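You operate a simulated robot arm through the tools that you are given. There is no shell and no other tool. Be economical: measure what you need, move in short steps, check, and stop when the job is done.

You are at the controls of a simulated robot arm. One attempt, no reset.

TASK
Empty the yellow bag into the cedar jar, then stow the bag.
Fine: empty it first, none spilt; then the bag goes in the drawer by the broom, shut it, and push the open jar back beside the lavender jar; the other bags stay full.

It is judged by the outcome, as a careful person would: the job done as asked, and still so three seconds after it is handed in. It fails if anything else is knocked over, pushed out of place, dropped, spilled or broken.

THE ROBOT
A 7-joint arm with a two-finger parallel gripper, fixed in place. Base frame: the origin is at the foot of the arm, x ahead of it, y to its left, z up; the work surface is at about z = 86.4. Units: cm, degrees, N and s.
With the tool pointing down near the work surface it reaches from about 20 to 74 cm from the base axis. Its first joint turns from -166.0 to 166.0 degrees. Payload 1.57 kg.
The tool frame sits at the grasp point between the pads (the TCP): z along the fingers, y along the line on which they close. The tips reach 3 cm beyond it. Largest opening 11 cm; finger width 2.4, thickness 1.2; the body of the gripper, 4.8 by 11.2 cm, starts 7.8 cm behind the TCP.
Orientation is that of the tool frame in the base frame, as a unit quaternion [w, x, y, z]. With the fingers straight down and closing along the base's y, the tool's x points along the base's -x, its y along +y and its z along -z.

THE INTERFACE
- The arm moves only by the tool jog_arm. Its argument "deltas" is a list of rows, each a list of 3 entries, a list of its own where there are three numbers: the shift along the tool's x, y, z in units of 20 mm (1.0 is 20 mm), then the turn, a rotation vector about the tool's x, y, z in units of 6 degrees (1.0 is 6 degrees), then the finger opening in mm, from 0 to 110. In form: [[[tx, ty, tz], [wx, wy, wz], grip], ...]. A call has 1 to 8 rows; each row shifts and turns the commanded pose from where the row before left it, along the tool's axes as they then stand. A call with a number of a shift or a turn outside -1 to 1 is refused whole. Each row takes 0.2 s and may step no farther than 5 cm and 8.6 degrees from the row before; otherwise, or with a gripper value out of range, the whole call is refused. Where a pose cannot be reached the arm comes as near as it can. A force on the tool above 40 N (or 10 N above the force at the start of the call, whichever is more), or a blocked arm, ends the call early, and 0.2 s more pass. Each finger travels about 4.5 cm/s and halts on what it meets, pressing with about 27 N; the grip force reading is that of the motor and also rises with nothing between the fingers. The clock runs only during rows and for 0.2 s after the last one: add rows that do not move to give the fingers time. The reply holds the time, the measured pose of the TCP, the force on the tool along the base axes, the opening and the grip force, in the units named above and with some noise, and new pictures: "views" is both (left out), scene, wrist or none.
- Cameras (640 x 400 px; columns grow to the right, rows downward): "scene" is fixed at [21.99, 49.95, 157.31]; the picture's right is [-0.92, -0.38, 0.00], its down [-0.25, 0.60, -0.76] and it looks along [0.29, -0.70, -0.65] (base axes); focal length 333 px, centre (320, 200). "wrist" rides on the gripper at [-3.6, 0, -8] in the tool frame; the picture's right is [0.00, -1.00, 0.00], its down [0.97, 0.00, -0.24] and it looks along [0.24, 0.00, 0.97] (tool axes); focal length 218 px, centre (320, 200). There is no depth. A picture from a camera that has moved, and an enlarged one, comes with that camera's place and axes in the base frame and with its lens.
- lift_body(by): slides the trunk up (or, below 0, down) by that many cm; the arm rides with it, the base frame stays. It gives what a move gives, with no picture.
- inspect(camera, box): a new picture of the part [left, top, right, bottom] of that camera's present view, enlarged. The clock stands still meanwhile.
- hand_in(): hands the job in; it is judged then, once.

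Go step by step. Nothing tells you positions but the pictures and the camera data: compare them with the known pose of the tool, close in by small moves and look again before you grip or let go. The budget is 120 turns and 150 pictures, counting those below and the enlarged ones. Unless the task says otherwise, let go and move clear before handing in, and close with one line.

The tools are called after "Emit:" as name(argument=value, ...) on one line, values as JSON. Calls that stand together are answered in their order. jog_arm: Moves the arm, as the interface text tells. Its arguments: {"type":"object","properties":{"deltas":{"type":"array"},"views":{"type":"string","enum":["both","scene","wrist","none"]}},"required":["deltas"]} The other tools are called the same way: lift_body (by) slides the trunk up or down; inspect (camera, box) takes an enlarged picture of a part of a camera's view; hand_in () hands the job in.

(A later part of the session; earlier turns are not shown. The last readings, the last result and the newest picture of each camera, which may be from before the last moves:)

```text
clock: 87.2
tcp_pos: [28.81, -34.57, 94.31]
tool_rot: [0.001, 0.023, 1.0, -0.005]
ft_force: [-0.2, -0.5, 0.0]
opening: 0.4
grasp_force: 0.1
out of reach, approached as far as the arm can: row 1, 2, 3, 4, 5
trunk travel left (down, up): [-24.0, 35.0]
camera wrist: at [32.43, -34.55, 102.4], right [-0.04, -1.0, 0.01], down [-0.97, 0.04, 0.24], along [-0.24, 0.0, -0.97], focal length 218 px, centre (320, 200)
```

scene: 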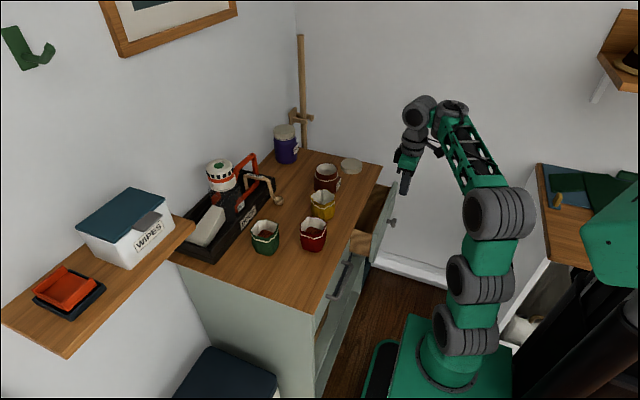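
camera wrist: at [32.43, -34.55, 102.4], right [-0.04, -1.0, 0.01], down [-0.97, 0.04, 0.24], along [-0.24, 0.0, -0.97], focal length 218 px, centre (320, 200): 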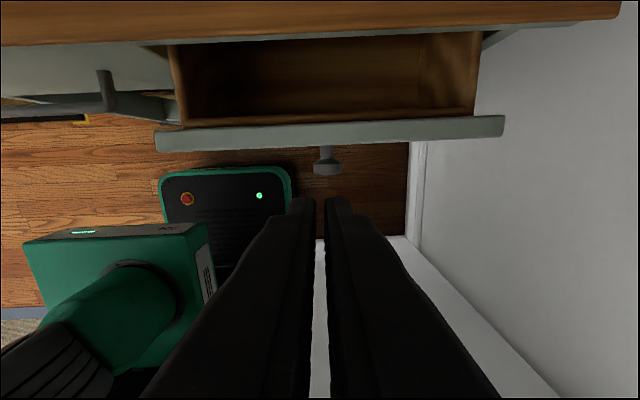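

From above I see the opened drawer with its panel top at x ≈ 33–34 and the inner space at x ≈ 35–39. I'll move the closed fingers over that gap.

Emit:
jog_arm(deltas=[[[-0.82, -0.1, 0], [0, 0, 0], 0], [[-0.82, -0.1, 0], [0, 0, 0], 0], [[-0.82, -0.1, 0], [0, 0, 0], 0], [[-0.82, -0.1, 0], [0, 0, 0], 0], [[-0.82, -0.1, 0], [0, 0, 0], 0], [[0, 0, 0], [0, 0, 0], 0]])

Emit:
inspect(camera="scene", box=[340, 130, 468, 250])

```text
clock: 88.6
tcp_pos: [36.89, -35.89, 94.44]
tool_rot: [0.001, 0.023, 1.0, -0.006]
ft_force: [-0.8, 1.1, -0.2]
opening: 0.0
grasp_force: 21.5
trunk travel left (down, up): [-24.0, 35.0]
camera wrist: at [40.54, -35.86, 102.55], right [-0.05, -1.0, 0.01], down [-0.97, 0.05, 0.24], along [-0.24, 0.0, -0.97], focal length 218 px, centre (320, 200)
```

scene: 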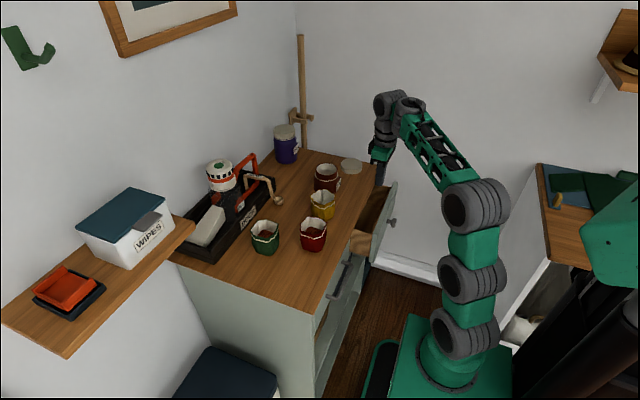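
wrist: 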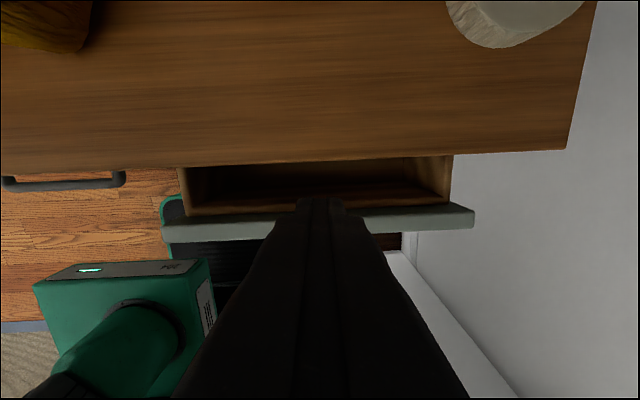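

```text
3.33 times, centred on (404, 190) of scene
camera zoom: at [21.99, 49.95, 157.31], right [-0.92, -0.38, 0.0], down [-0.25, 0.6, -0.76], along [0.29, -0.7, -0.65], focal length 1110 px, centre (40, 233)
```

zoom: 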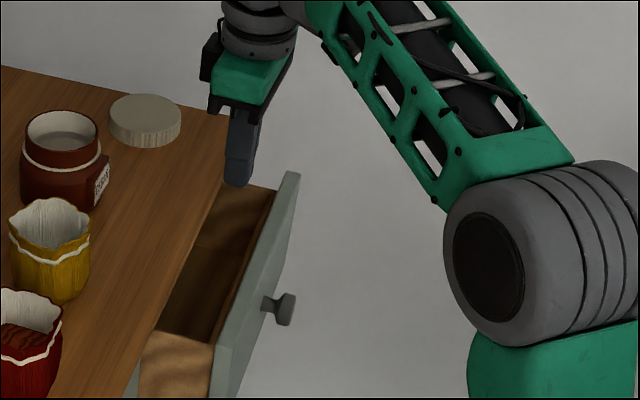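

The gap spans x ≈ 35.5–39.5. I'll shift 0.5 cm and lower the fingertips into the drawer.

Emit:
jog_arm(deltas=[[[-0.25, 0, 0], [0, 0, 0], 0], [[0, 0, 0], [0, 0, 0], 0]], views="none")

Emit:
lift_body(by=-11.8)

Emit:
inspect(camera="scene", box=[340, 130, 468, 250])

Emit:
inspect(camera="wrist", box=[0, 0, 640, 400])

```text
clock: 89.2
tcp_pos: [37.42, -35.9, 94.42]
tool_rot: [0.002, 0.023, 1.0, -0.006]
ft_force: [-0.3, -0.9, 0.5]
opening: 0.0
grasp_force: 21.4
trunk travel left (down, up): [-24.0, 35.0]
```

```text
clock: 90.7
tcp_pos: [37.44, -35.87, 82.54]
tool_rot: [0.002, 0.022, 1.0, -0.006]
ft_force: [-0.4, 0.4, 1.1]
opening: 0.0
grasp_force: 20.9
trunk travel left (down, up): [-12.2, 46.8]
```

```text
3.33 times, centred on (404, 190) of scene
camera zoom: at [21.99, 49.95, 157.31], right [-0.92, -0.38, 0.0], down [-0.25, 0.6, -0.76], along [0.29, -0.7, -0.65], focal length 1110 px, centre (40, 233)
```

zoom: 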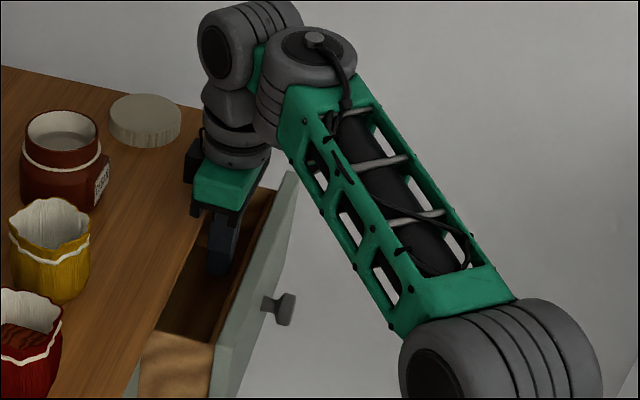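

```text
1.00 times, centred on (320, 200) of wrist
camera zoom: at [41.07, -35.89, 90.71], right [-0.05, -1.0, 0.01], down [-0.97, 0.05, 0.24], along [-0.24, 0.0, -0.97], focal length 218 px, centre (320, 200)
```

zoom: 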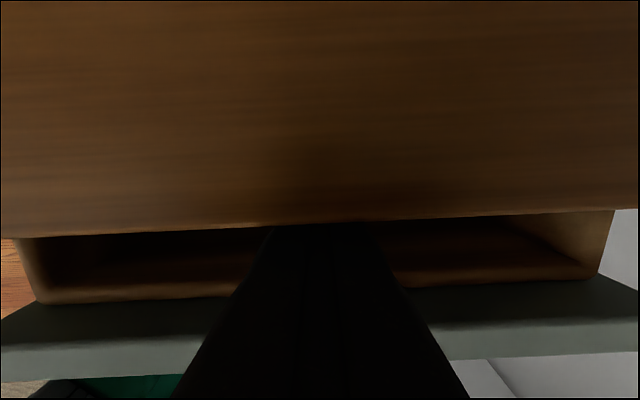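

The fingers are inside the drawer behind its front wall. Pulling it outward.

Emit:
jog_arm(deltas=[[[0.5, 0, 0], [0, 0, 0], 0], [[0.6, 0, 0], [0, 0, 0], 0], [[0.7, 0, 0], [0, 0, 0], 0], [[0.7, 0, 0], [0, 0, 0], 0], [[0.7, 0, 0], [0, 0, 0], 0], [[0.7, 0, 0], [0, 0, 0], 0], [[0.7, 0, 0], [0, 0, 0], 0], [[0.7, 0, 0], [0, 0, 0], 0]])

```text
clock: 92.5
tcp_pos: [26.56, -35.38, 82.53]
tool_rot: [0.001, 0.023, 1.0, -0.007]
ft_force: [0.2, 0.2, 0.1]
opening: 0.0
grasp_force: 21.1
trunk travel left (down, up): [-12.2, 46.8]
camera wrist: at [30.33, -35.36, 90.66], right [-0.05, -1.0, 0.01], down [-0.97, 0.05, 0.24], along [-0.24, 0.0, -0.97], focal length 218 px, centre (320, 200)
```

scene: 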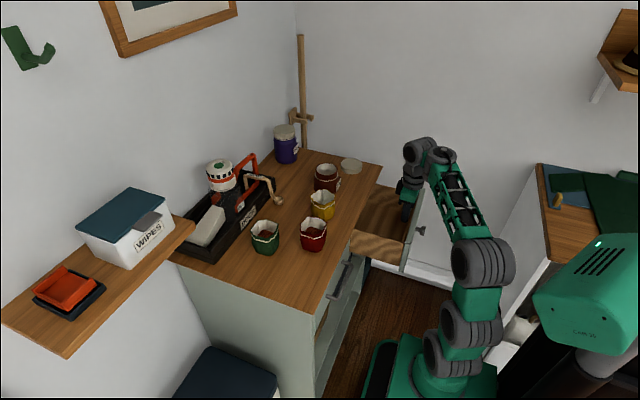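
wrist: 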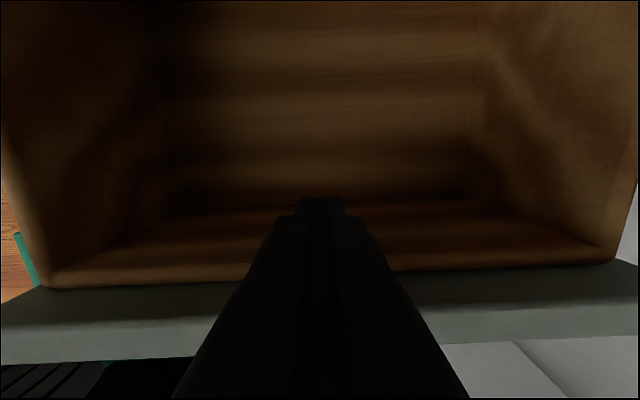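

The drawer is open about 14 cm and is empty. I'll rise clear and go to the yellow bag with the tool pointing down.

Emit:
lift_body(by=24)

Emit:
jog_arm(deltas=[[[-1, 0.65, 0], [0, 0, 0], 20], [[-1, 0.65, 0], [0, 0, 0], 40], [[-1, 0.65, 0], [0, 0, 0], 60], [[-1, 0.65, 0], [0, 0, 0], 80], [[-1, 0.65, 0], [0, 0, 0], 94], [[-1, 0.65, 0], [0, 0, 0], 94], [[-1, 0.65, 0], [0, 0, 0], 94], [[-1, 0.65, 0], [0, 0, 0], 94]], views="none")

Emit:
jog_arm(deltas=[[[-0.9, 0.65, 0], [0, 0, 0], 94], [[-0.9, 0.65, 0], [0, 0, 0], 94], [[-0.9, 0.65, 0], [0, 0, 0], 94], [[0, 0, 0], [0, 0, 0], 94]])

```text
clock: 95.0
tcp_pos: [26.65, -35.34, 106.54]
tool_rot: [0.0, 0.022, 1.0, -0.007]
ft_force: [0.4, 0.3, 1.1]
opening: 0.01
grasp_force: 21.5
trunk travel left (down, up): [-36.2, 22.8]
```

```text
clock: 96.8
tcp_pos: [43.16, -25.81, 106.19]
tool_rot: [0.001, 0.023, 1.0, -0.006]
ft_force: [0.6, -0.9, 0.3]
opening: 9.42
grasp_force: 0.0
trunk travel left (down, up): [-36.2, 22.8]
```

```text
clock: 97.8
tcp_pos: [48.87, -22.03, 106.25]
tool_rot: [0.001, 0.022, 1.0, -0.006]
ft_force: [0.4, 0.2, 0.8]
opening: 9.4
grasp_force: 0.1
trunk travel left (down, up): [-36.2, 22.8]
camera wrist: at [52.46, -22.01, 114.37], right [-0.05, -1.0, 0.01], down [-0.97, 0.05, 0.24], along [-0.24, 0.0, -0.97], focal length 218 px, centre (320, 200)
```

scene: 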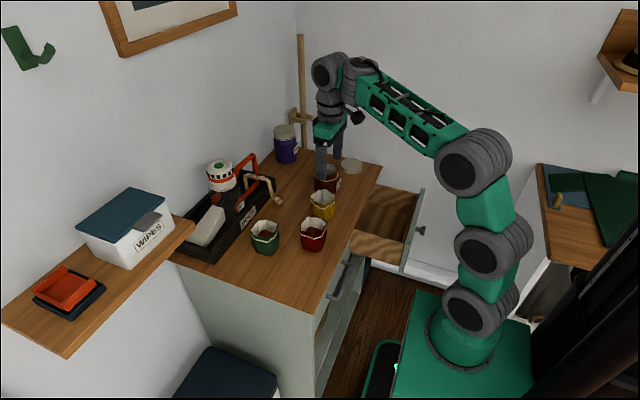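
wrist: 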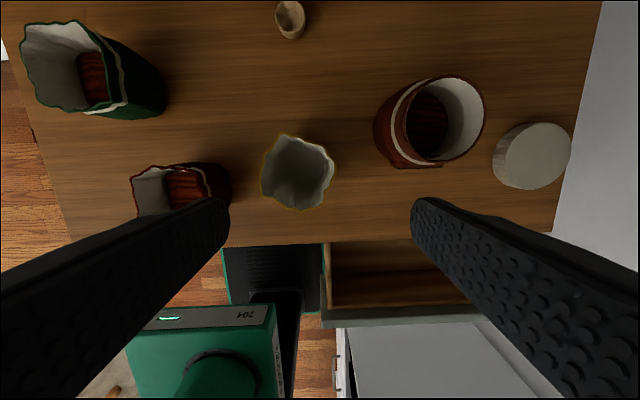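

The bag's centre is at (50.2, -20.0). Aligning and lowering part of the way.

Emit:
jog_arm(deltas=[[[-0.33, 0.5, 0], [0, 0, 0], 96], [[-0.33, 0.5, 0], [0, 0, 0], 96], [[0, 0, 0], [0, 0, 0], 96]], views="none")

Emit:
lift_body(by=-8)

Emit:
inspect(camera="wrist", box=[0, 0, 640, 400])

```text
clock: 98.6
tcp_pos: [50.18, -20.05, 106.31]
tool_rot: [0.001, 0.023, 1.0, -0.006]
ft_force: [-0.1, -0.6, -0.8]
opening: 9.6
grasp_force: 0.0
trunk travel left (down, up): [-36.2, 22.8]
```

```text
clock: 99.8
tcp_pos: [50.1, -20.11, 98.25]
tool_rot: [0.002, 0.022, 1.0, -0.006]
ft_force: [1.1, 0.8, 0.8]
opening: 9.62
grasp_force: 0.0
trunk travel left (down, up): [-28.2, 30.8]
```

```text
1.00 times, centred on (320, 200) of wrist
camera zoom: at [53.84, -20.12, 106.45], right [-0.05, -1.0, 0.01], down [-0.97, 0.05, 0.24], along [-0.24, 0.0, -0.97], focal length 218 px, centre (320, 200)
```

zoom: 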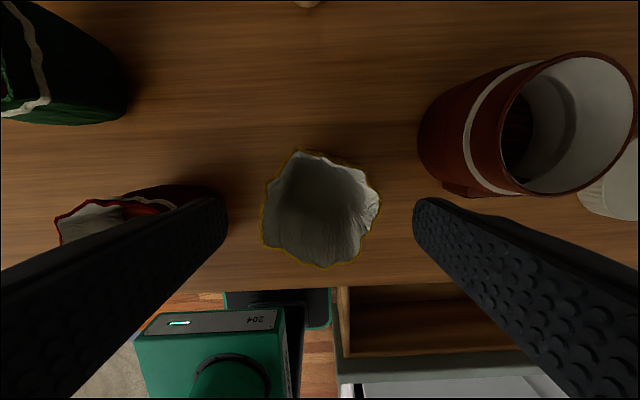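

Well centred. Lowering to the grip height and closing.

Emit:
lift_body(by=-7)

Emit:
jog_arm(deltas=[[[0, 0, 0], [0, 0, 0], 82], [[0, 0, 0], [0, 0, 0], 74], [[0, 0, 0], [0, 0, 0], 68], [[0, 0, 0], [0, 0, 0], 62], [[0, 0, 0], [0, 0, 0], 58], [[0, 0, 0], [0, 0, 0], 58]])

```text
clock: 100.8
tcp_pos: [50.29, -20.09, 91.31]
tool_rot: [0.002, 0.022, 1.0, -0.006]
ft_force: [-0.2, 0.5, 0.1]
opening: 9.61
grasp_force: 0.0
trunk travel left (down, up): [-21.2, 37.8]
```

```text
clock: 102.2
tcp_pos: [50.13, -20.16, 91.25]
tool_rot: [0.002, 0.023, 1.0, -0.006]
ft_force: [-0.4, 0.6, 0.5]
opening: 6.67
grasp_force: 26.9
trunk travel left (down, up): [-21.2, 37.8]
camera wrist: at [53.84, -20.12, 99.45], right [-0.05, -1.0, 0.01], down [-0.97, 0.05, 0.24], along [-0.24, 0.0, -0.97], focal length 218 px, centre (320, 200)
```

scene: 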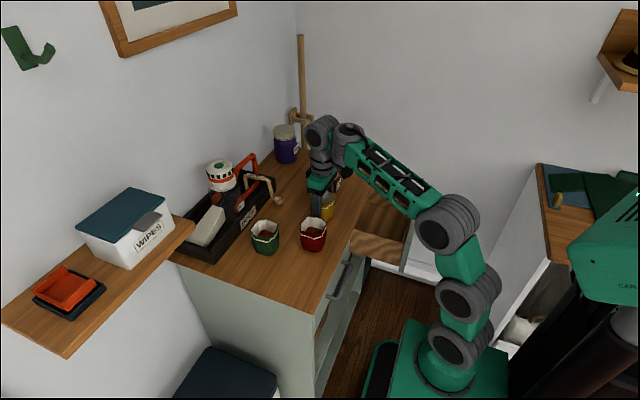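
wrist: 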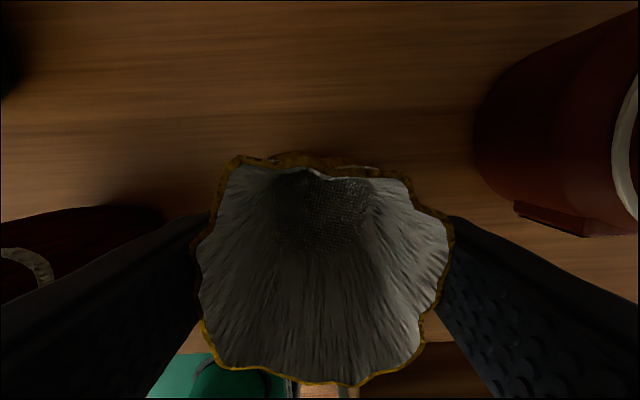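

Gripped. Lifting and carrying the bag over the open drawer.

Emit:
lift_body(by=13)

Emit:
jog_arm(deltas=[[[0.93, -0.78, 0], [0, 0, 0], 58], [[0.93, -0.78, 0], [0, 0, 0], 58], [[0.93, -0.78, 0], [0, 0, 0], 58], [[0.93, -0.78, 0], [0, 0, 0], 58], [[0.93, -0.78, 0], [0, 0, 0], 58], [[0.93, -0.78, 0], [0, 0, 0], 58], [[0.93, -0.78, 0], [0, 0, 0], 58], [[0.93, -0.78, 0], [0, 0, 0], 58]], views="none")

Emit:
jog_arm(deltas=[[[0.93, -0.78, 0], [0, 0, 0], 58], [[0.93, -0.78, 0], [0, 0, 0], 58], [[0, 0, 0], [0, 0, 0], 58]])

Emit:
inspect(camera="scene", box=[330, 130, 458, 250])

```text
clock: 103.8
tcp_pos: [50.16, -20.1, 104.24]
tool_rot: [0.001, 0.022, 1.0, -0.007]
ft_force: [0.7, 0.2, 0.1]
opening: 6.64
grasp_force: 27.2
trunk travel left (down, up): [-34.2, 24.8]
```

```text
clock: 105.6
tcp_pos: [34.67, -31.86, 104.4]
tool_rot: [0.002, 0.022, 1.0, -0.007]
ft_force: [0.1, -0.3, -0.4]
opening: 6.56
grasp_force: 27.0
trunk travel left (down, up): [-34.2, 24.8]
```

```text
clock: 106.4
tcp_pos: [31.02, -34.89, 104.52]
tool_rot: [0.002, 0.022, 1.0, -0.006]
ft_force: [0.0, 0.4, -0.4]
opening: 6.53
grasp_force: 27.2
trunk travel left (down, up): [-34.2, 24.8]
camera wrist: at [34.65, -34.95, 112.64], right [-0.05, -1.0, 0.01], down [-0.97, 0.05, 0.24], along [-0.24, 0.0, -0.97], focal length 218 px, centre (320, 200)
```

scene: 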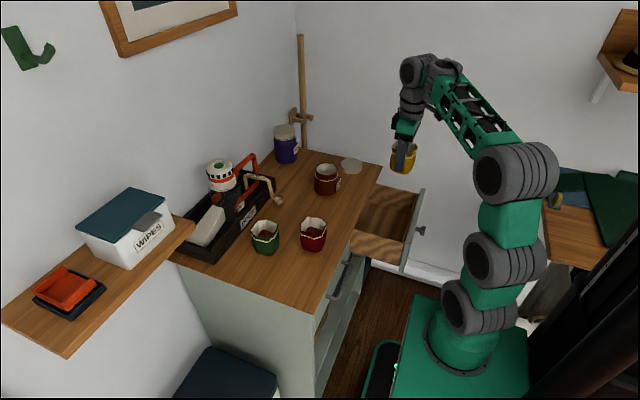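
wrist: 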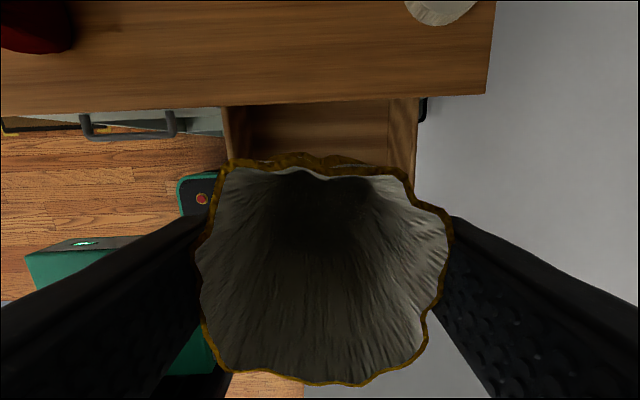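

```text
3.33 times, centred on (394, 190) of scene
camera zoom: at [21.99, 49.95, 157.31], right [-0.92, -0.38, 0.0], down [-0.25, 0.6, -0.76], along [0.29, -0.7, -0.65], focal length 1110 px, centre (73, 233)
```

zoom: 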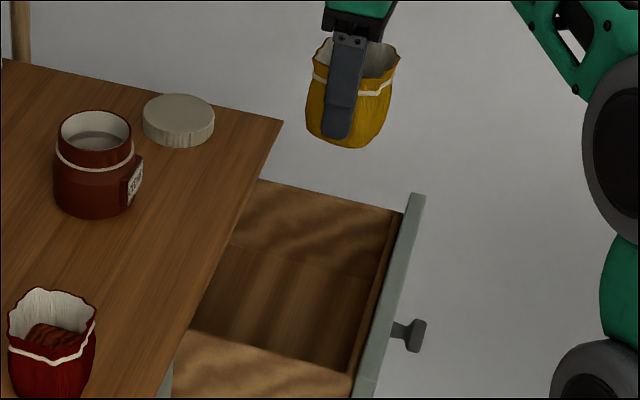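

The bag is centred over the drawer, whose inner y runs about -26 to -44. Lowering it in stages.

Emit:
lift_body(by=-20)

Emit:
jog_arm(deltas=[[[0, 0, 0], [0, 0, 0], 58]], views="wrist")

Emit:
inspect(camera="scene", box=[330, 130, 458, 250])

```text
clock: 108.6
tcp_pos: [31.05, -34.85, 84.53]
tool_rot: [0.002, 0.023, 1.0, -0.006]
ft_force: [-0.1, -0.2, 0.2]
opening: 6.47
grasp_force: 26.9
trunk travel left (down, up): [-14.2, 44.8]
```

```text
clock: 109.0
tcp_pos: [30.9, -34.87, 84.42]
tool_rot: [0.002, 0.022, 1.0, -0.007]
ft_force: [0.4, 1.5, -0.2]
opening: 6.45
grasp_force: 27.1
trunk travel left (down, up): [-14.2, 44.8]
camera wrist: at [34.68, -34.93, 92.65], right [-0.05, -1.0, 0.01], down [-0.97, 0.05, 0.24], along [-0.24, 0.0, -0.97], focal length 218 px, centre (320, 200)
```

wrist: 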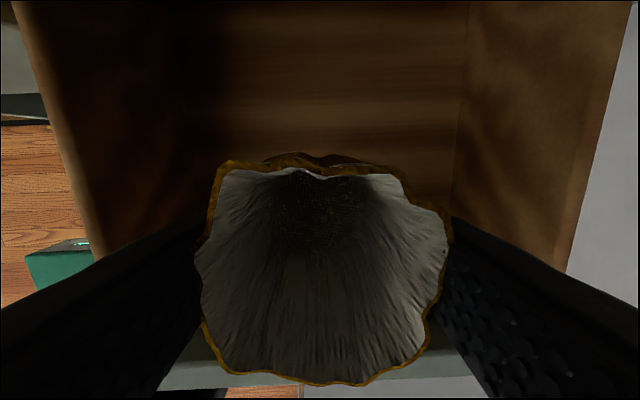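

```text
3.33 times, centred on (394, 190) of scene
camera zoom: at [21.99, 49.95, 157.31], right [-0.92, -0.38, 0.0], down [-0.25, 0.6, -0.76], along [0.29, -0.7, -0.65], focal length 1110 px, centre (73, 233)
```

zoom: 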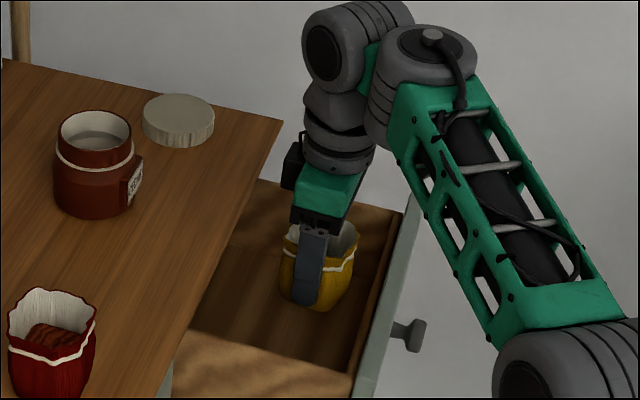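

Clear on all sides. Lowering the rest with force checks.

Emit:
lift_body(by=-6.5)

Emit:
inspect(camera="scene", box=[340, 160, 436, 220])

```text
clock: 110.0
tcp_pos: [30.97, -34.91, 77.94]
tool_rot: [0.002, 0.023, 1.0, -0.005]
ft_force: [0.4, 0.1, -0.4]
opening: 6.38
grasp_force: 27.3
trunk travel left (down, up): [-7.7, 51.3]
```

```text
6.67 times, centred on (388, 190) of scene
camera zoom: at [21.99, 49.95, 157.31], right [-0.92, -0.38, 0.0], down [-0.25, 0.6, -0.76], along [0.29, -0.7, -0.65], focal length 2220 px, centre (-133, 267)
```

zoom: 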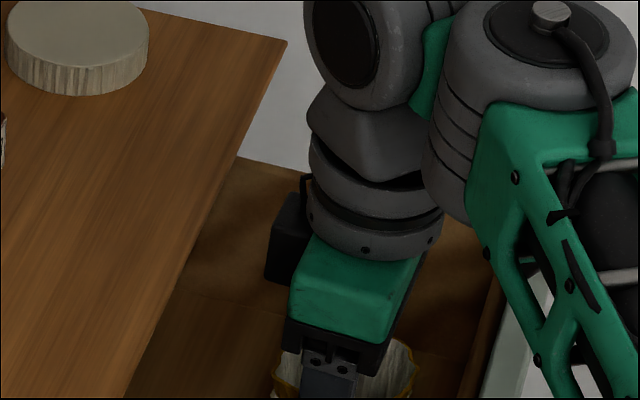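

Close to the drawer floor. Stepping down in 2 mm rows and watching for contact.

Emit:
jog_arm(deltas=[[[0, 0, 0.1], [0, 0, 0], 58], [[0, 0, 0.1], [0, 0, 0], 58], [[0, 0, 0.1], [0, 0, 0], 58], [[0, 0, 0.1], [0, 0, 0], 58]], views="none")

Emit:
jog_arm(deltas=[[[0, 0, 0.08], [0, 0, 0], 58], [[0, 0, 0.08], [0, 0, 0], 58], [[0, 0, 0], [0, 0, 0], 58]], views="wrist")

```text
clock: 111.0
tcp_pos: [31.0, -34.91, 77.24]
tool_rot: [0.002, 0.023, 1.0, -0.007]
ft_force: [-0.1, 0.0, -0.2]
opening: 6.37
grasp_force: 26.8
trunk travel left (down, up): [-7.7, 51.3]
```

```text
clock: 111.8
tcp_pos: [31.09, -34.89, 76.91]
tool_rot: [0.002, 0.023, 1.0, -0.006]
ft_force: [-1.3, -0.3, 0.1]
opening: 6.37
grasp_force: 27.1
trunk travel left (down, up): [-7.7, 51.3]
camera wrist: at [34.66, -34.95, 85.01], right [-0.05, -1.0, 0.01], down [-0.97, 0.05, 0.24], along [-0.24, 0.0, -0.97], focal length 218 px, centre (320, 200)
```

wrist: 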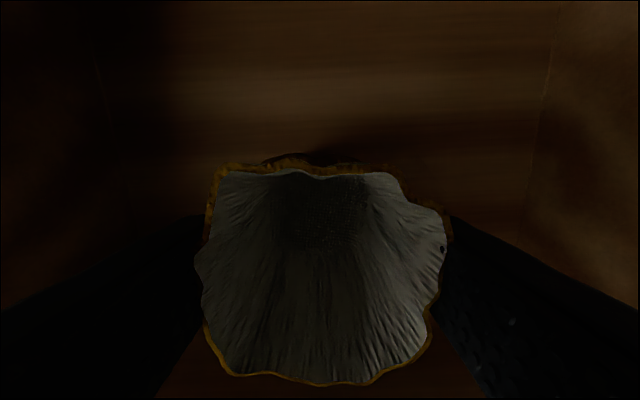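

No contact yet. Continuing in small steps.

Emit:
jog_arm(deltas=[[[0, 0, 0.07], [0, 0, 0], 58], [[0, 0, 0.07], [0, 0, 0], 58], [[0, 0, 0.07], [0, 0, 0], 58], [[0, 0, 0], [0, 0, 0], 58]], views="none")

Emit:
jog_arm(deltas=[[[0, 0, 0.07], [0, 0, 0], 58], [[0, 0, 0.07], [0, 0, 0], 58], [[0, 0, 0.07], [0, 0, 0], 58], [[0, 0, 0], [0, 0, 0], 58]], views="none")

Emit:
inspect(camera="scene", box=[360, 185, 424, 225])

```text
clock: 112.8
tcp_pos: [30.92, -34.93, 76.61]
tool_rot: [0.002, 0.023, 1.0, -0.007]
ft_force: [1.1, -0.2, 13.8]
opening: 6.35
grasp_force: 26.7
trunk travel left (down, up): [-7.7, 51.3]
```

```text
clock: 113.8
tcp_pos: [30.91, -34.78, 76.21]
tool_rot: [0.002, 0.023, 1.0, -0.007]
ft_force: [-0.4, -1.5, 26.6]
opening: 6.17
grasp_force: 27.1
trunk travel left (down, up): [-7.7, 51.3]
```

```text
10.00 times, centred on (392, 205) of scene
camera zoom: at [21.99, 49.95, 157.31], right [-0.92, -0.38, 0.0], down [-0.25, 0.6, -0.76], along [0.29, -0.7, -0.65], focal length 3331 px, centre (-400, 150)
```

zoom: 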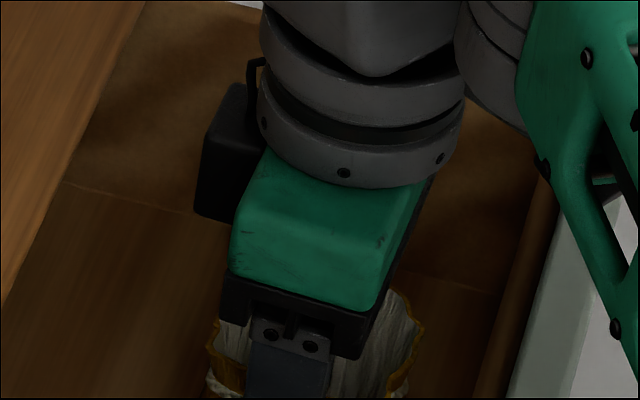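

Contact with the floor at z ≈ 76.6, as calculated. Backing off 4 mm, then releasing.

Emit:
jog_arm(deltas=[[[0, 0, -0.2], [0, 0, 0], 58], [[0, 0, 0], [0, 0, 66], 70]], views="none")

Emit:
jog_arm(deltas=[[[0, 0, -0.2], [0, 0, 0], 58], [[0, 0, 0], [0, 0, 0], 66], [[0, 0, 0], [0, 0, 0], 74], [[0, 0, 0], [0, 0, 0], 84], [[0, 0, 0], [0, 0, 0], 94], [[0, 0, 0], [0, 0, 0], 96], [[0, 0, 0], [0, 0, 0], 96]], views="wrist")

```text
refused: 66 is not a number from -1 to 1
```

```text
clock: 115.4
tcp_pos: [31.03, -34.9, 76.47]
tool_rot: [0.002, 0.022, 1.0, -0.006]
ft_force: [0.3, -0.4, 0.2]
opening: 9.61
grasp_force: 0.0
trunk travel left (down, up): [-7.7, 51.3]
camera wrist: at [34.69, -34.94, 84.6], right [-0.05, -1.0, 0.01], down [-0.97, 0.05, 0.24], along [-0.24, 0.0, -0.97], focal length 218 px, centre (320, 200)
```

wrist: 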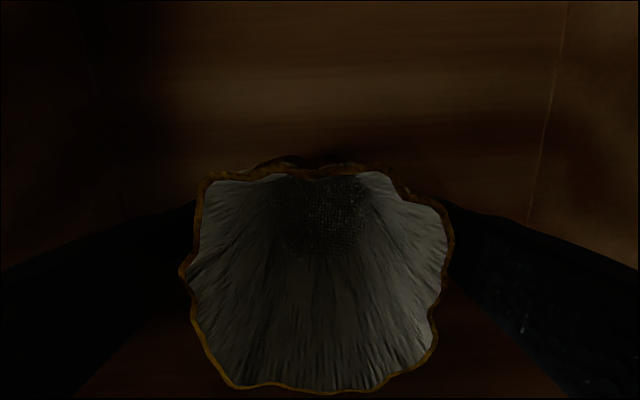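

Released, and the bag stands in the drawer; the one mistyped row was refused without moving. Rising clear.

Emit:
lift_body(by=24)

Emit:
jog_arm(deltas=[[[0.7, 0, 0], [0, 0, 0], 60], [[0.7, 0, 0], [0, 0, 0], 30], [[0.7, 0, 0], [0, 0, 0], 0], [[0.7, 0, 0], [0, 0, 0], 0], [[0, 0, 0], [0, 0, 0], 0]])

Emit:
inspect(camera="scene", box=[330, 150, 458, 230])

```text
clock: 117.9
tcp_pos: [31.05, -34.99, 100.46]
tool_rot: [0.001, 0.023, 1.0, -0.006]
ft_force: [0.8, 0.1, 0.5]
opening: 9.62
grasp_force: 0.1
trunk travel left (down, up): [-31.7, 27.3]
```

```text
clock: 119.1
tcp_pos: [25.52, -34.71, 100.38]
tool_rot: [0.001, 0.023, 1.0, -0.006]
ft_force: [-0.2, -0.1, 0.6]
opening: 0.02
grasp_force: 3.6
trunk travel left (down, up): [-31.7, 27.3]
camera wrist: at [29.08, -34.69, 108.61], right [-0.05, -1.0, 0.01], down [-0.97, 0.05, 0.24], along [-0.24, 0.0, -0.97], focal length 218 px, centre (320, 200)
```

scene: 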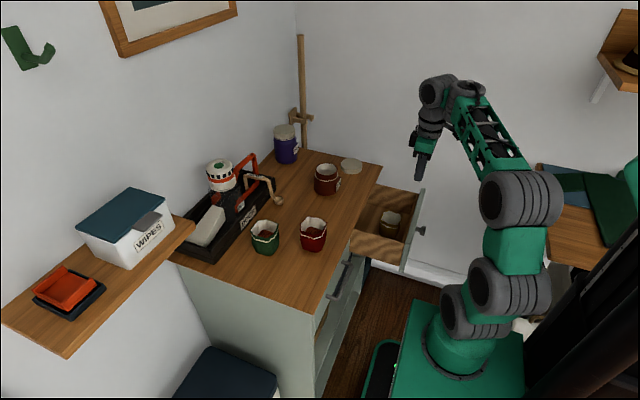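
wrist: 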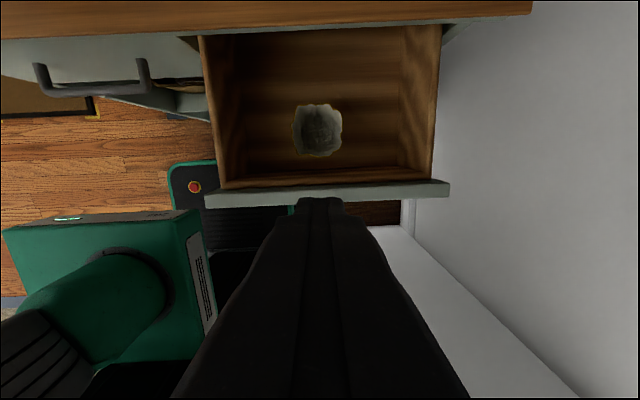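

```text
5.00 times, centred on (394, 190) of scene
camera zoom: at [21.99, 49.95, 157.31], right [-0.92, -0.38, 0.0], down [-0.25, 0.6, -0.76], along [0.29, -0.7, -0.65], focal length 1665 px, centre (-50, 250)
```

zoom: 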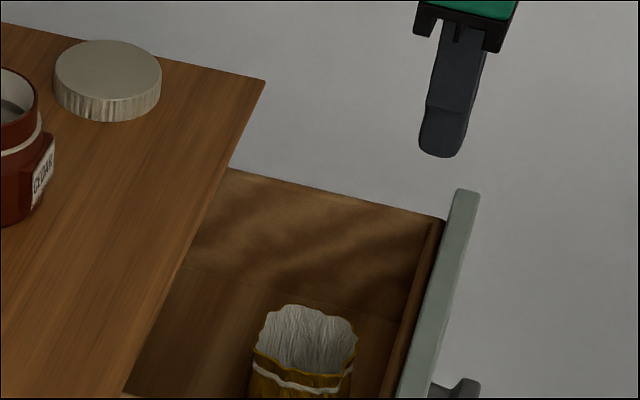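

The bag stands upright in the drawer, below its rim. I'll move in front of the panel and push it from above the knob with the closed fingers.

Emit:
jog_arm(deltas=[[[0.8, 0, 0], [0, 0, 0], 0], [[0.8, 0, 0], [0, 0, 0], 0], [[0.8, 0, 0], [0, 0, 0], 0], [[0.8, 0, 0], [0, 0, 0], 0], [[0, 0, 0], [0, 0, 0], 0]])

```text
clock: 120.3
tcp_pos: [18.85, -34.27, 100.37]
tool_rot: [0.002, 0.022, 1.0, -0.006]
ft_force: [0.3, -0.5, -0.3]
opening: 0.01
grasp_force: 21.0
trunk travel left (down, up): [-31.7, 27.3]
camera wrist: at [22.57, -34.31, 108.51], right [-0.05, -1.0, 0.01], down [-0.97, 0.05, 0.24], along [-0.24, 0.0, -0.97], focal length 218 px, centre (320, 200)
```

scene: 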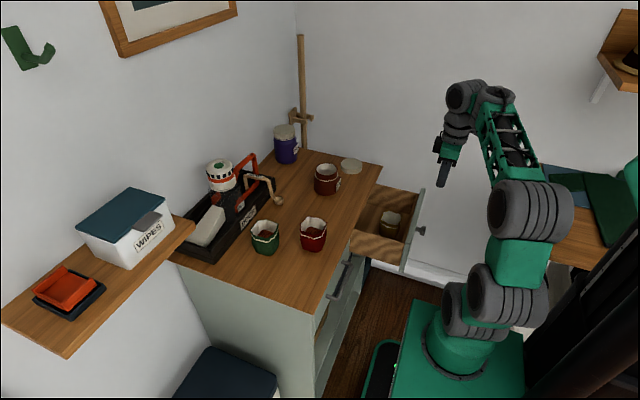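
wrist: 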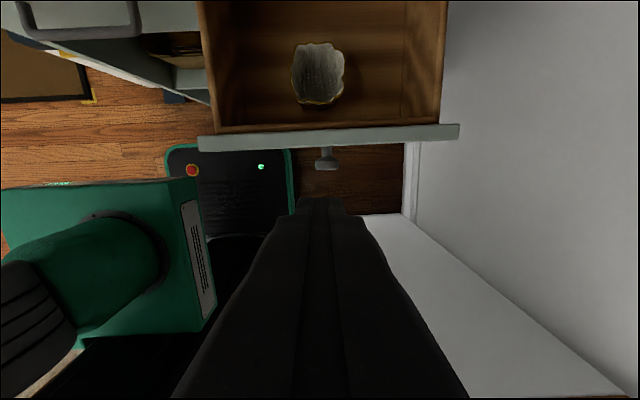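

The panel's outer face is at x ≈ 22.5, with the knob head lower at z ≈ 76. Lowering the fingertips to z ≈ 80 and pushing.

Emit:
lift_body(by=-17.3)

Emit:
jog_arm(deltas=[[[-0.6, -0.1, 0], [0, 0, 0], 0], [[-0.6, -0.1, 0], [0, 0, 0], 0], [[-0.6, -0.1, 0], [0, 0, 0], 0], [[-0.6, -0.1, 0], [0, 0, 0], 0], [[-0.6, 0, 0], [0, 0, 0], 0], [[-0.6, 0, 0], [0, 0, 0], 0]])

```text
clock: 122.3
tcp_pos: [18.89, -34.3, 82.91]
tool_rot: [0.002, 0.023, 1.0, -0.006]
ft_force: [0.8, 0.3, -0.6]
opening: 0.01
grasp_force: 21.3
trunk travel left (down, up): [-14.4, 44.6]
```

```text
clock: 123.7
tcp_pos: [26.2, -35.41, 83.07]
tool_rot: [0.001, 0.023, 1.0, -0.005]
ft_force: [0.0, -0.2, -0.5]
opening: 0.0
grasp_force: 21.3
trunk travel left (down, up): [-14.4, 44.6]
camera wrist: at [29.83, -35.42, 91.26], right [-0.05, -1.0, 0.01], down [-0.97, 0.05, 0.24], along [-0.24, 0.0, -0.97], focal length 218 px, centre (320, 200)
```

scene: 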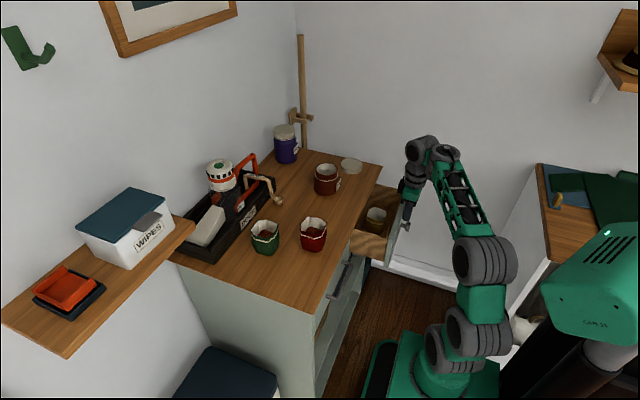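
wrist: 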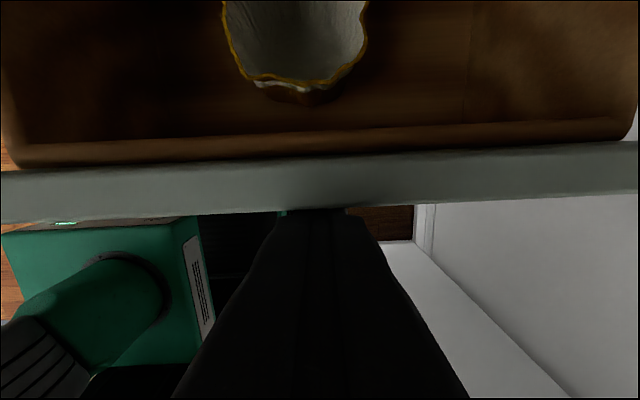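

The drawer moves smoothly and the bag stays upright. Continuing to push to just short of the table edge.

Emit:
jog_arm(deltas=[[[-0.65, 0, 0], [0, 0, 0], 0], [[-0.65, 0, 0], [0, 0, 0], 0], [[-0.65, 0, 0], [0, 0, 0], 0], [[-0.65, 0, 0], [0, 0, 0], 0], [[-0.65, 0, 0], [0, 0, 0], 0], [[-0.65, 0, 0], [0, 0, 0], 0], [[-0.65, 0, 0], [0, 0, 0], 0], [[-0.6, 0, 0], [0, 0, 0], 0]])

Emit:
inspect(camera="scene", box=[330, 150, 458, 230])

```text
clock: 125.5
tcp_pos: [36.38, -35.88, 83.17]
tool_rot: [0.001, 0.022, 1.0, -0.007]
ft_force: [-0.3, 0.3, 0.4]
opening: 0.0
grasp_force: 21.1
trunk travel left (down, up): [-14.4, 44.6]
camera wrist: at [40.02, -36.06, 91.33], right [-0.05, -1.0, 0.01], down [-0.97, 0.05, 0.24], along [-0.24, 0.0, -0.97], focal length 218 px, centre (320, 200)
```

scene: 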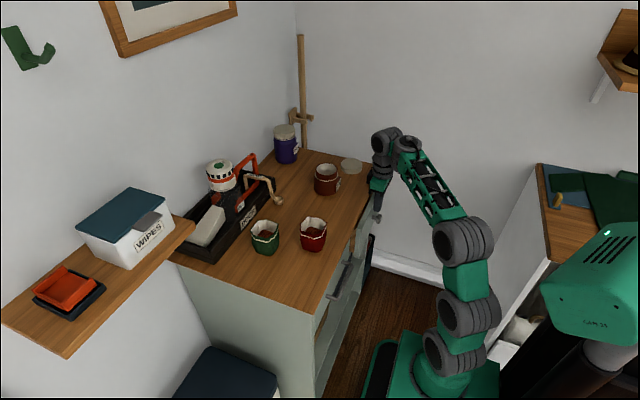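
wrist: 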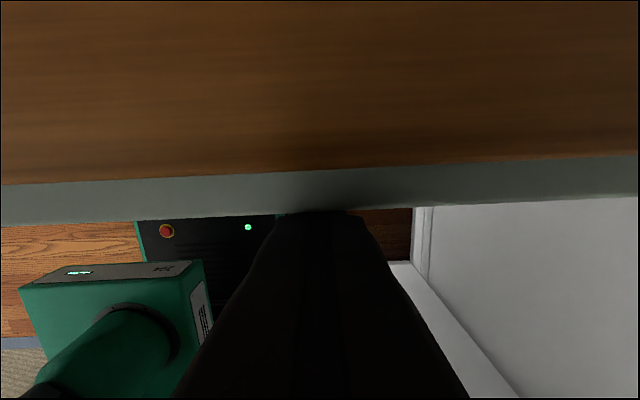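

```text
5.00 times, centred on (394, 190) of scene
camera zoom: at [21.99, 49.95, 157.31], right [-0.92, -0.38, 0.0], down [-0.25, 0.6, -0.76], along [0.29, -0.7, -0.65], focal length 1665 px, centre (-50, 250)
```

zoom: 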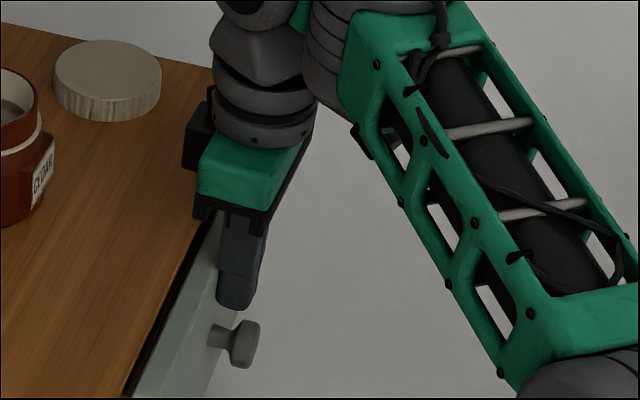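

About 3 cm remains. I'll push a little further, then back off and pitch the tool so it can finish the push on the knob without touching the table edge.

Emit:
jog_arm(deltas=[[[-0.3, 0, 0], [0, 0, 0], 0], [[-0.3, 0, 0], [0, 0, 0], 0], [[0, 0, 0], [0, 0, 0], 0], [[0.7, 0, 0], [0, 0, 0], 0], [[0.8, 0, 0], [0, 0, 0], 0], [[0.8, 0, 0], [0, 0, 0], 0], [[0.8, 0, 0], [0, 0, 0], 0]], views="none")

Emit:
jog_arm(deltas=[[[0, 0, 0], [0, -0.89, 0], 0], [[0, 0, 0], [0, -0.89, 0], 0], [[0, 0, 0], [0, -0.89, 0], 0], [[0, 0, 0], [0, -0.89, 0], 0], [[0, 0, 0], [0, -0.89, 0], 0], [[0, 0, 0], [0, -0.89, 0], 0]])

```text
clock: 127.1
tcp_pos: [31.52, -35.61, 83.13]
tool_rot: [0.002, 0.022, 1.0, -0.006]
ft_force: [-0.1, 0.4, 0.2]
opening: 0.01
grasp_force: 21.6
trunk travel left (down, up): [-14.4, 44.6]
```

```text
clock: 128.5
tcp_pos: [31.48, -35.79, 83.29]
tool_rot: [0.278, 0.019, 0.96, -0.012]
ft_force: [0.3, 0.5, 0.1]
opening: 0.0
grasp_force: 21.5
out of reach, approached as far as the arm can: row 1
trunk travel left (down, up): [-14.4, 44.6]
camera wrist: at [30.34, -35.65, 92.16], right [-0.05, -1.0, 0.01], down [-0.95, 0.04, -0.32], along [0.31, -0.03, -0.95], focal length 218 px, centre (320, 200)
```

scene: 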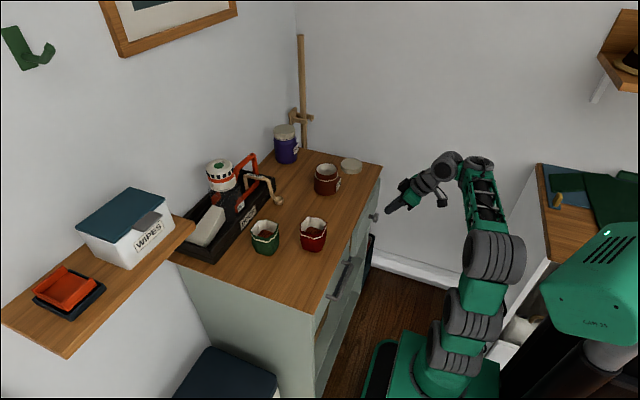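
wrist: 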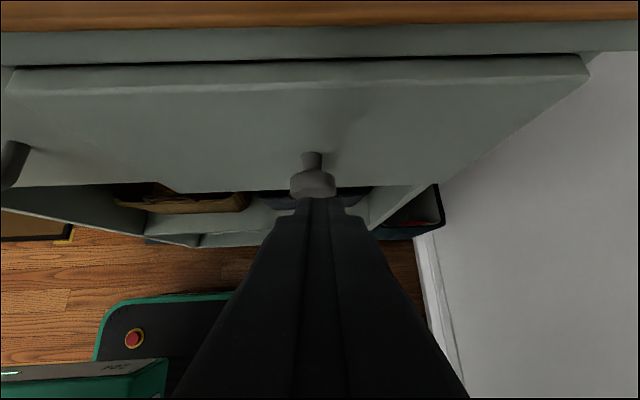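

The knob is straight ahead of the closed fingers, with the drawer still about 2 cm open. Lowering to knob height and pushing it home gently.

Emit:
lift_body(by=-4.6)

Emit:
jog_arm(deltas=[[[-0.34, 0.1, 0.21], [0, 0, 0], 0], [[-0.34, 0, 0.21], [0, 0, 0], 0], [[-0.25, 0, 0.16], [0, 0, 0], 0], [[-0.25, 0, 0.16], [0, 0, 0], 0], [[-0.2, 0, 0.13], [0, 0, 0], 0], [[0, 0, 0], [0, 0, 0], 0]])

```text
clock: 129.3
tcp_pos: [31.47, -35.92, 78.69]
tool_rot: [0.278, 0.02, 0.96, -0.012]
ft_force: [0.8, 0.5, 0.0]
opening: 0.02
grasp_force: 21.2
trunk travel left (down, up): [-9.8, 49.2]
```

```text
clock: 130.7
tcp_pos: [34.7, -35.93, 78.63]
tool_rot: [0.277, 0.02, 0.961, -0.012]
ft_force: [0.7, 0.3, 0.2]
opening: 0.0
grasp_force: 21.3
trunk travel left (down, up): [-9.8, 49.2]
camera wrist: at [33.62, -35.68, 87.49], right [-0.05, -1.0, 0.01], down [-0.95, 0.04, -0.31], along [0.31, -0.03, -0.95], focal length 218 px, centre (320, 200)
```

scene: 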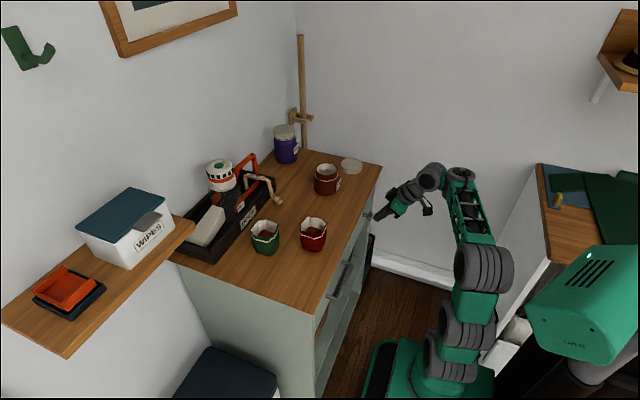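
wrist: 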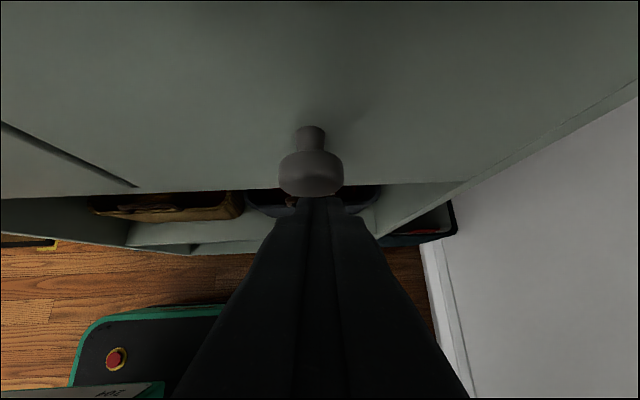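

The knob now appears at nearly its closed position. Pushing a little more until I feel the stop.

Emit:
jog_arm(deltas=[[[-0.13, 0.08, 0.08], [0, 0, 0], 0], [[-0.13, 0.08, 0.08], [0, 0, 0], 0], [[-0.13, 0, 0.08], [0, 0, 0], 0], [[-0.13, 0, 0.08], [0, 0, 0], 0], [[-0.13, 0, 0.08], [0, 0, 0], 0], [[0, 0, 0], [0, 0, 0], 0]])

Emit:
inspect(camera="scene", box=[320, 170, 448, 250])

```text
clock: 131.5
tcp_pos: [35.07, -35.88, 78.55]
tool_rot: [0.272, 0.025, 0.962, -0.012]
ft_force: [-36.2, -8.7, 4.9]
opening: 0.0
grasp_force: 20.8
trunk travel left (down, up): [-9.8, 49.2]
stopped in row 3: the force on the tool passed its limit (the readings are from after the stop); the commanded pose is now the measured one
camera wrist: at [33.99, -35.56, 87.48], right [-0.05, -1.0, 0.01], down [-0.95, 0.05, -0.3], along [0.3, -0.03, -0.95], focal length 218 px, centre (320, 200)
```

scene: 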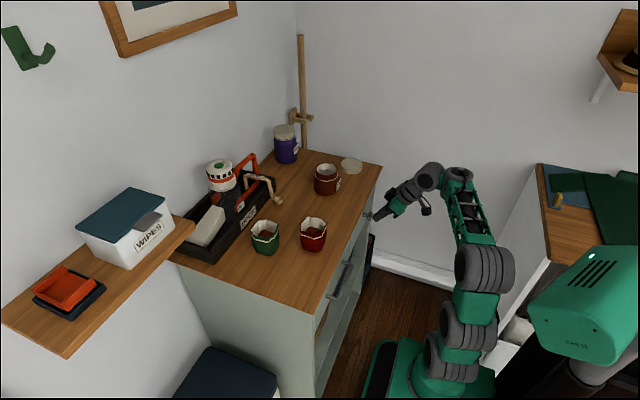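
wrist: 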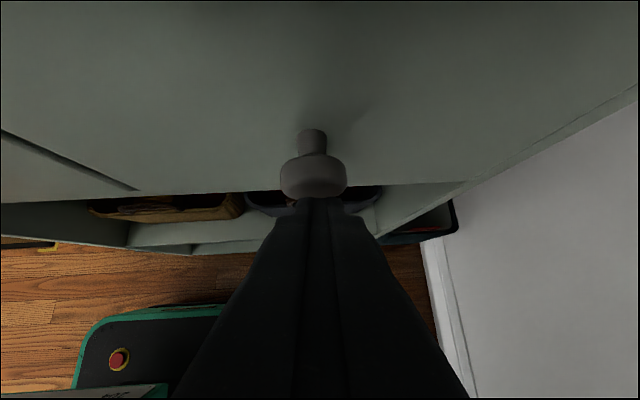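

```text
5.00 times, centred on (384, 210) of scene
camera zoom: at [21.99, 49.95, 157.31], right [-0.92, -0.38, 0.0], down [-0.25, 0.6, -0.76], along [0.29, -0.7, -0.65], focal length 1665 px, centre (0, 150)
```

zoom: 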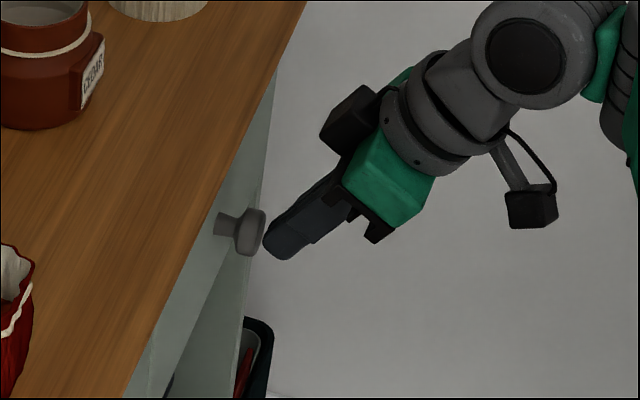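

The drawer is shut; the knob is back at its original pixel position and I hit a hard stop. I'll back off and rise, then go to the jar.

Emit:
jog_arm(deltas=[[[0.64, 0, -0.4], [0, 0, 0], 0], [[0.64, 0, -0.4], [0, 0, 0], 0], [[0, 0, 0], [0, 0, 0], 0]], views="none")

Emit:
lift_body(by=28)

Emit:
jog_arm(deltas=[[[0, 0, 0], [0, 0.7, 0], 50], [[0, 0, 0], [0, 0.7, 0], 50], [[0, 0, 0], [0, 0.7, 0], 50], [[-0.9, 0.1, 0.34], [0, 0, 0], 50], [[-0.9, 0.1, 0.34], [0, 0, 0], 50], [[-0.9, 0.1, 0.34], [0, 0, 0], 50], [[-0.9, 0.1, 0.34], [0, 0, 0], 50]])

```text
clock: 132.3
tcp_pos: [32.35, -35.47, 78.58]
tool_rot: [0.274, 0.023, 0.961, -0.012]
ft_force: [0.0, 0.7, 0.9]
opening: 0.01
grasp_force: 21.7
trunk travel left (down, up): [-9.8, 49.2]
```

```text
clock: 135.2
tcp_pos: [32.34, -35.48, 106.56]
tool_rot: [0.274, 0.023, 0.961, -0.011]
ft_force: [0.0, 0.0, -0.3]
opening: 0.0
grasp_force: 21.2
trunk travel left (down, up): [-37.8, 21.2]
```

```text
clock: 136.8
tcp_pos: [40.25, -35.04, 106.4]
tool_rot: [0.166, 0.023, 0.986, -0.009]
ft_force: [0.0, -0.9, 0.7]
opening: 5.01
grasp_force: 0.0
trunk travel left (down, up): [-37.8, 21.2]
camera wrist: at [41.07, -34.88, 115.21], right [-0.05, -1.0, 0.01], down [-0.99, 0.05, -0.09], along [0.09, -0.01, -1.0], focal length 218 px, centre (320, 200)
```

scene: 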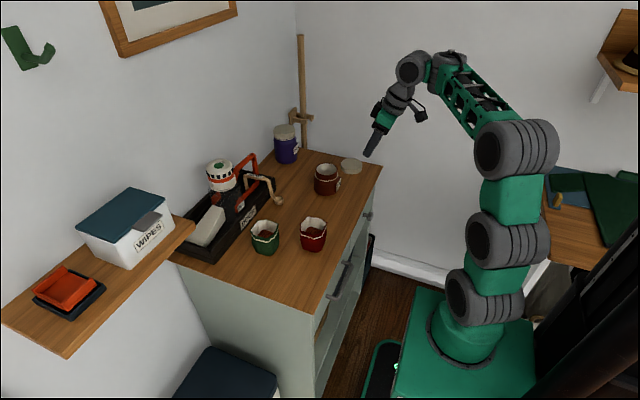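
wrist: 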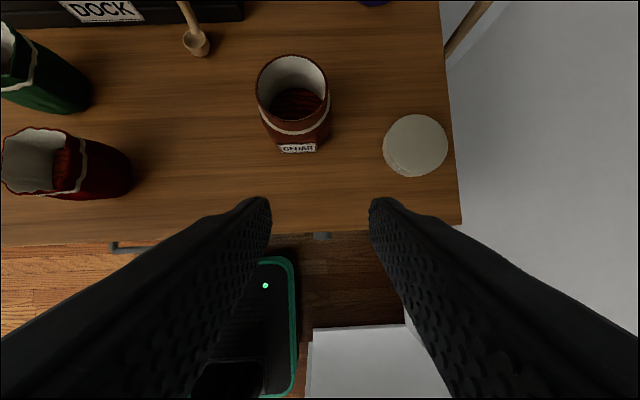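

The jar centre reads about (54.7, -33), with its label facing me. I'll position the two fingertips, 5 cm apart, in front of it and lower to push low on the jar body.

Emit:
jog_arm(deltas=[[[-0.73, 0.22, 0.25], [0, 0, 0], 54], [[-0.73, 0.22, 0.25], [0, 0, 0], 54], [[-0.73, 0.22, 0.25], [0, 0, 0], 54], [[-0.73, 0.22, 0.25], [0, 0, 0], 54], [[0, 0, 0], [0, 0, 0], 54]], views="none")

Emit:
lift_body(by=-13)

Emit:
inspect(camera="wrist", box=[0, 0, 640, 400])

Emit:
inspect(camera="scene", box=[270, 110, 430, 210])

```text
clock: 138.0
tcp_pos: [46.49, -33.63, 106.41]
tool_rot: [0.166, 0.024, 0.986, -0.009]
ft_force: [0.3, 0.1, 0.2]
opening: 5.42
grasp_force: 0.1
trunk travel left (down, up): [-37.8, 21.2]
```

```text
clock: 139.5
tcp_pos: [46.49, -33.56, 93.28]
tool_rot: [0.166, 0.023, 0.986, -0.009]
ft_force: [-0.2, 0.5, -1.2]
opening: 5.41
grasp_force: 0.2
trunk travel left (down, up): [-24.8, 34.2]
```

```text
1.00 times, centred on (320, 200) of wrist
camera zoom: at [47.29, -33.48, 102.19], right [-0.05, -1.0, 0.01], down [-0.99, 0.05, -0.09], along [0.09, -0.01, -1.0], focal length 218 px, centre (320, 200)
```

zoom: 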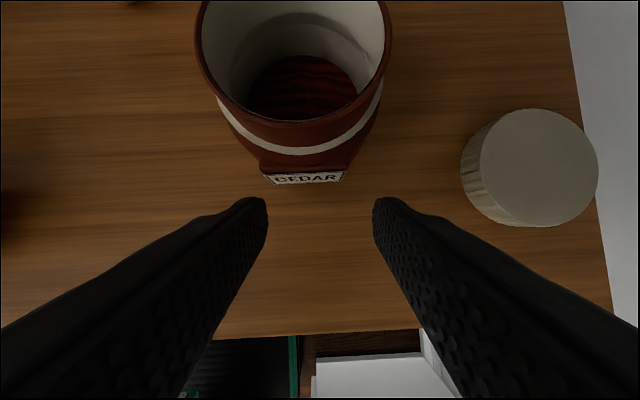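

```text
4.00 times, centred on (350, 160) of scene
camera zoom: at [21.99, 49.95, 157.31], right [-0.92, -0.38, 0.0], down [-0.25, 0.6, -0.76], along [0.29, -0.7, -0.65], focal length 1332 px, centre (200, 360)
```

zoom: 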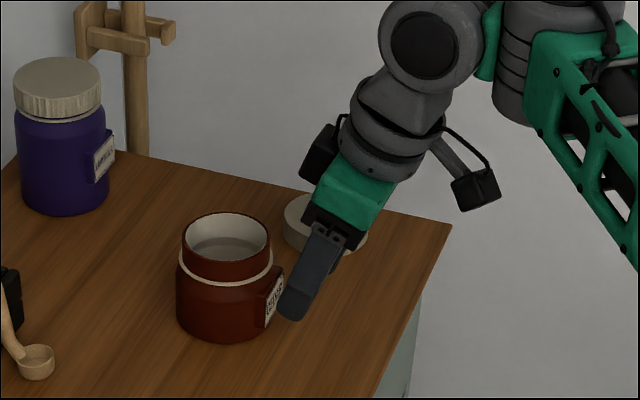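

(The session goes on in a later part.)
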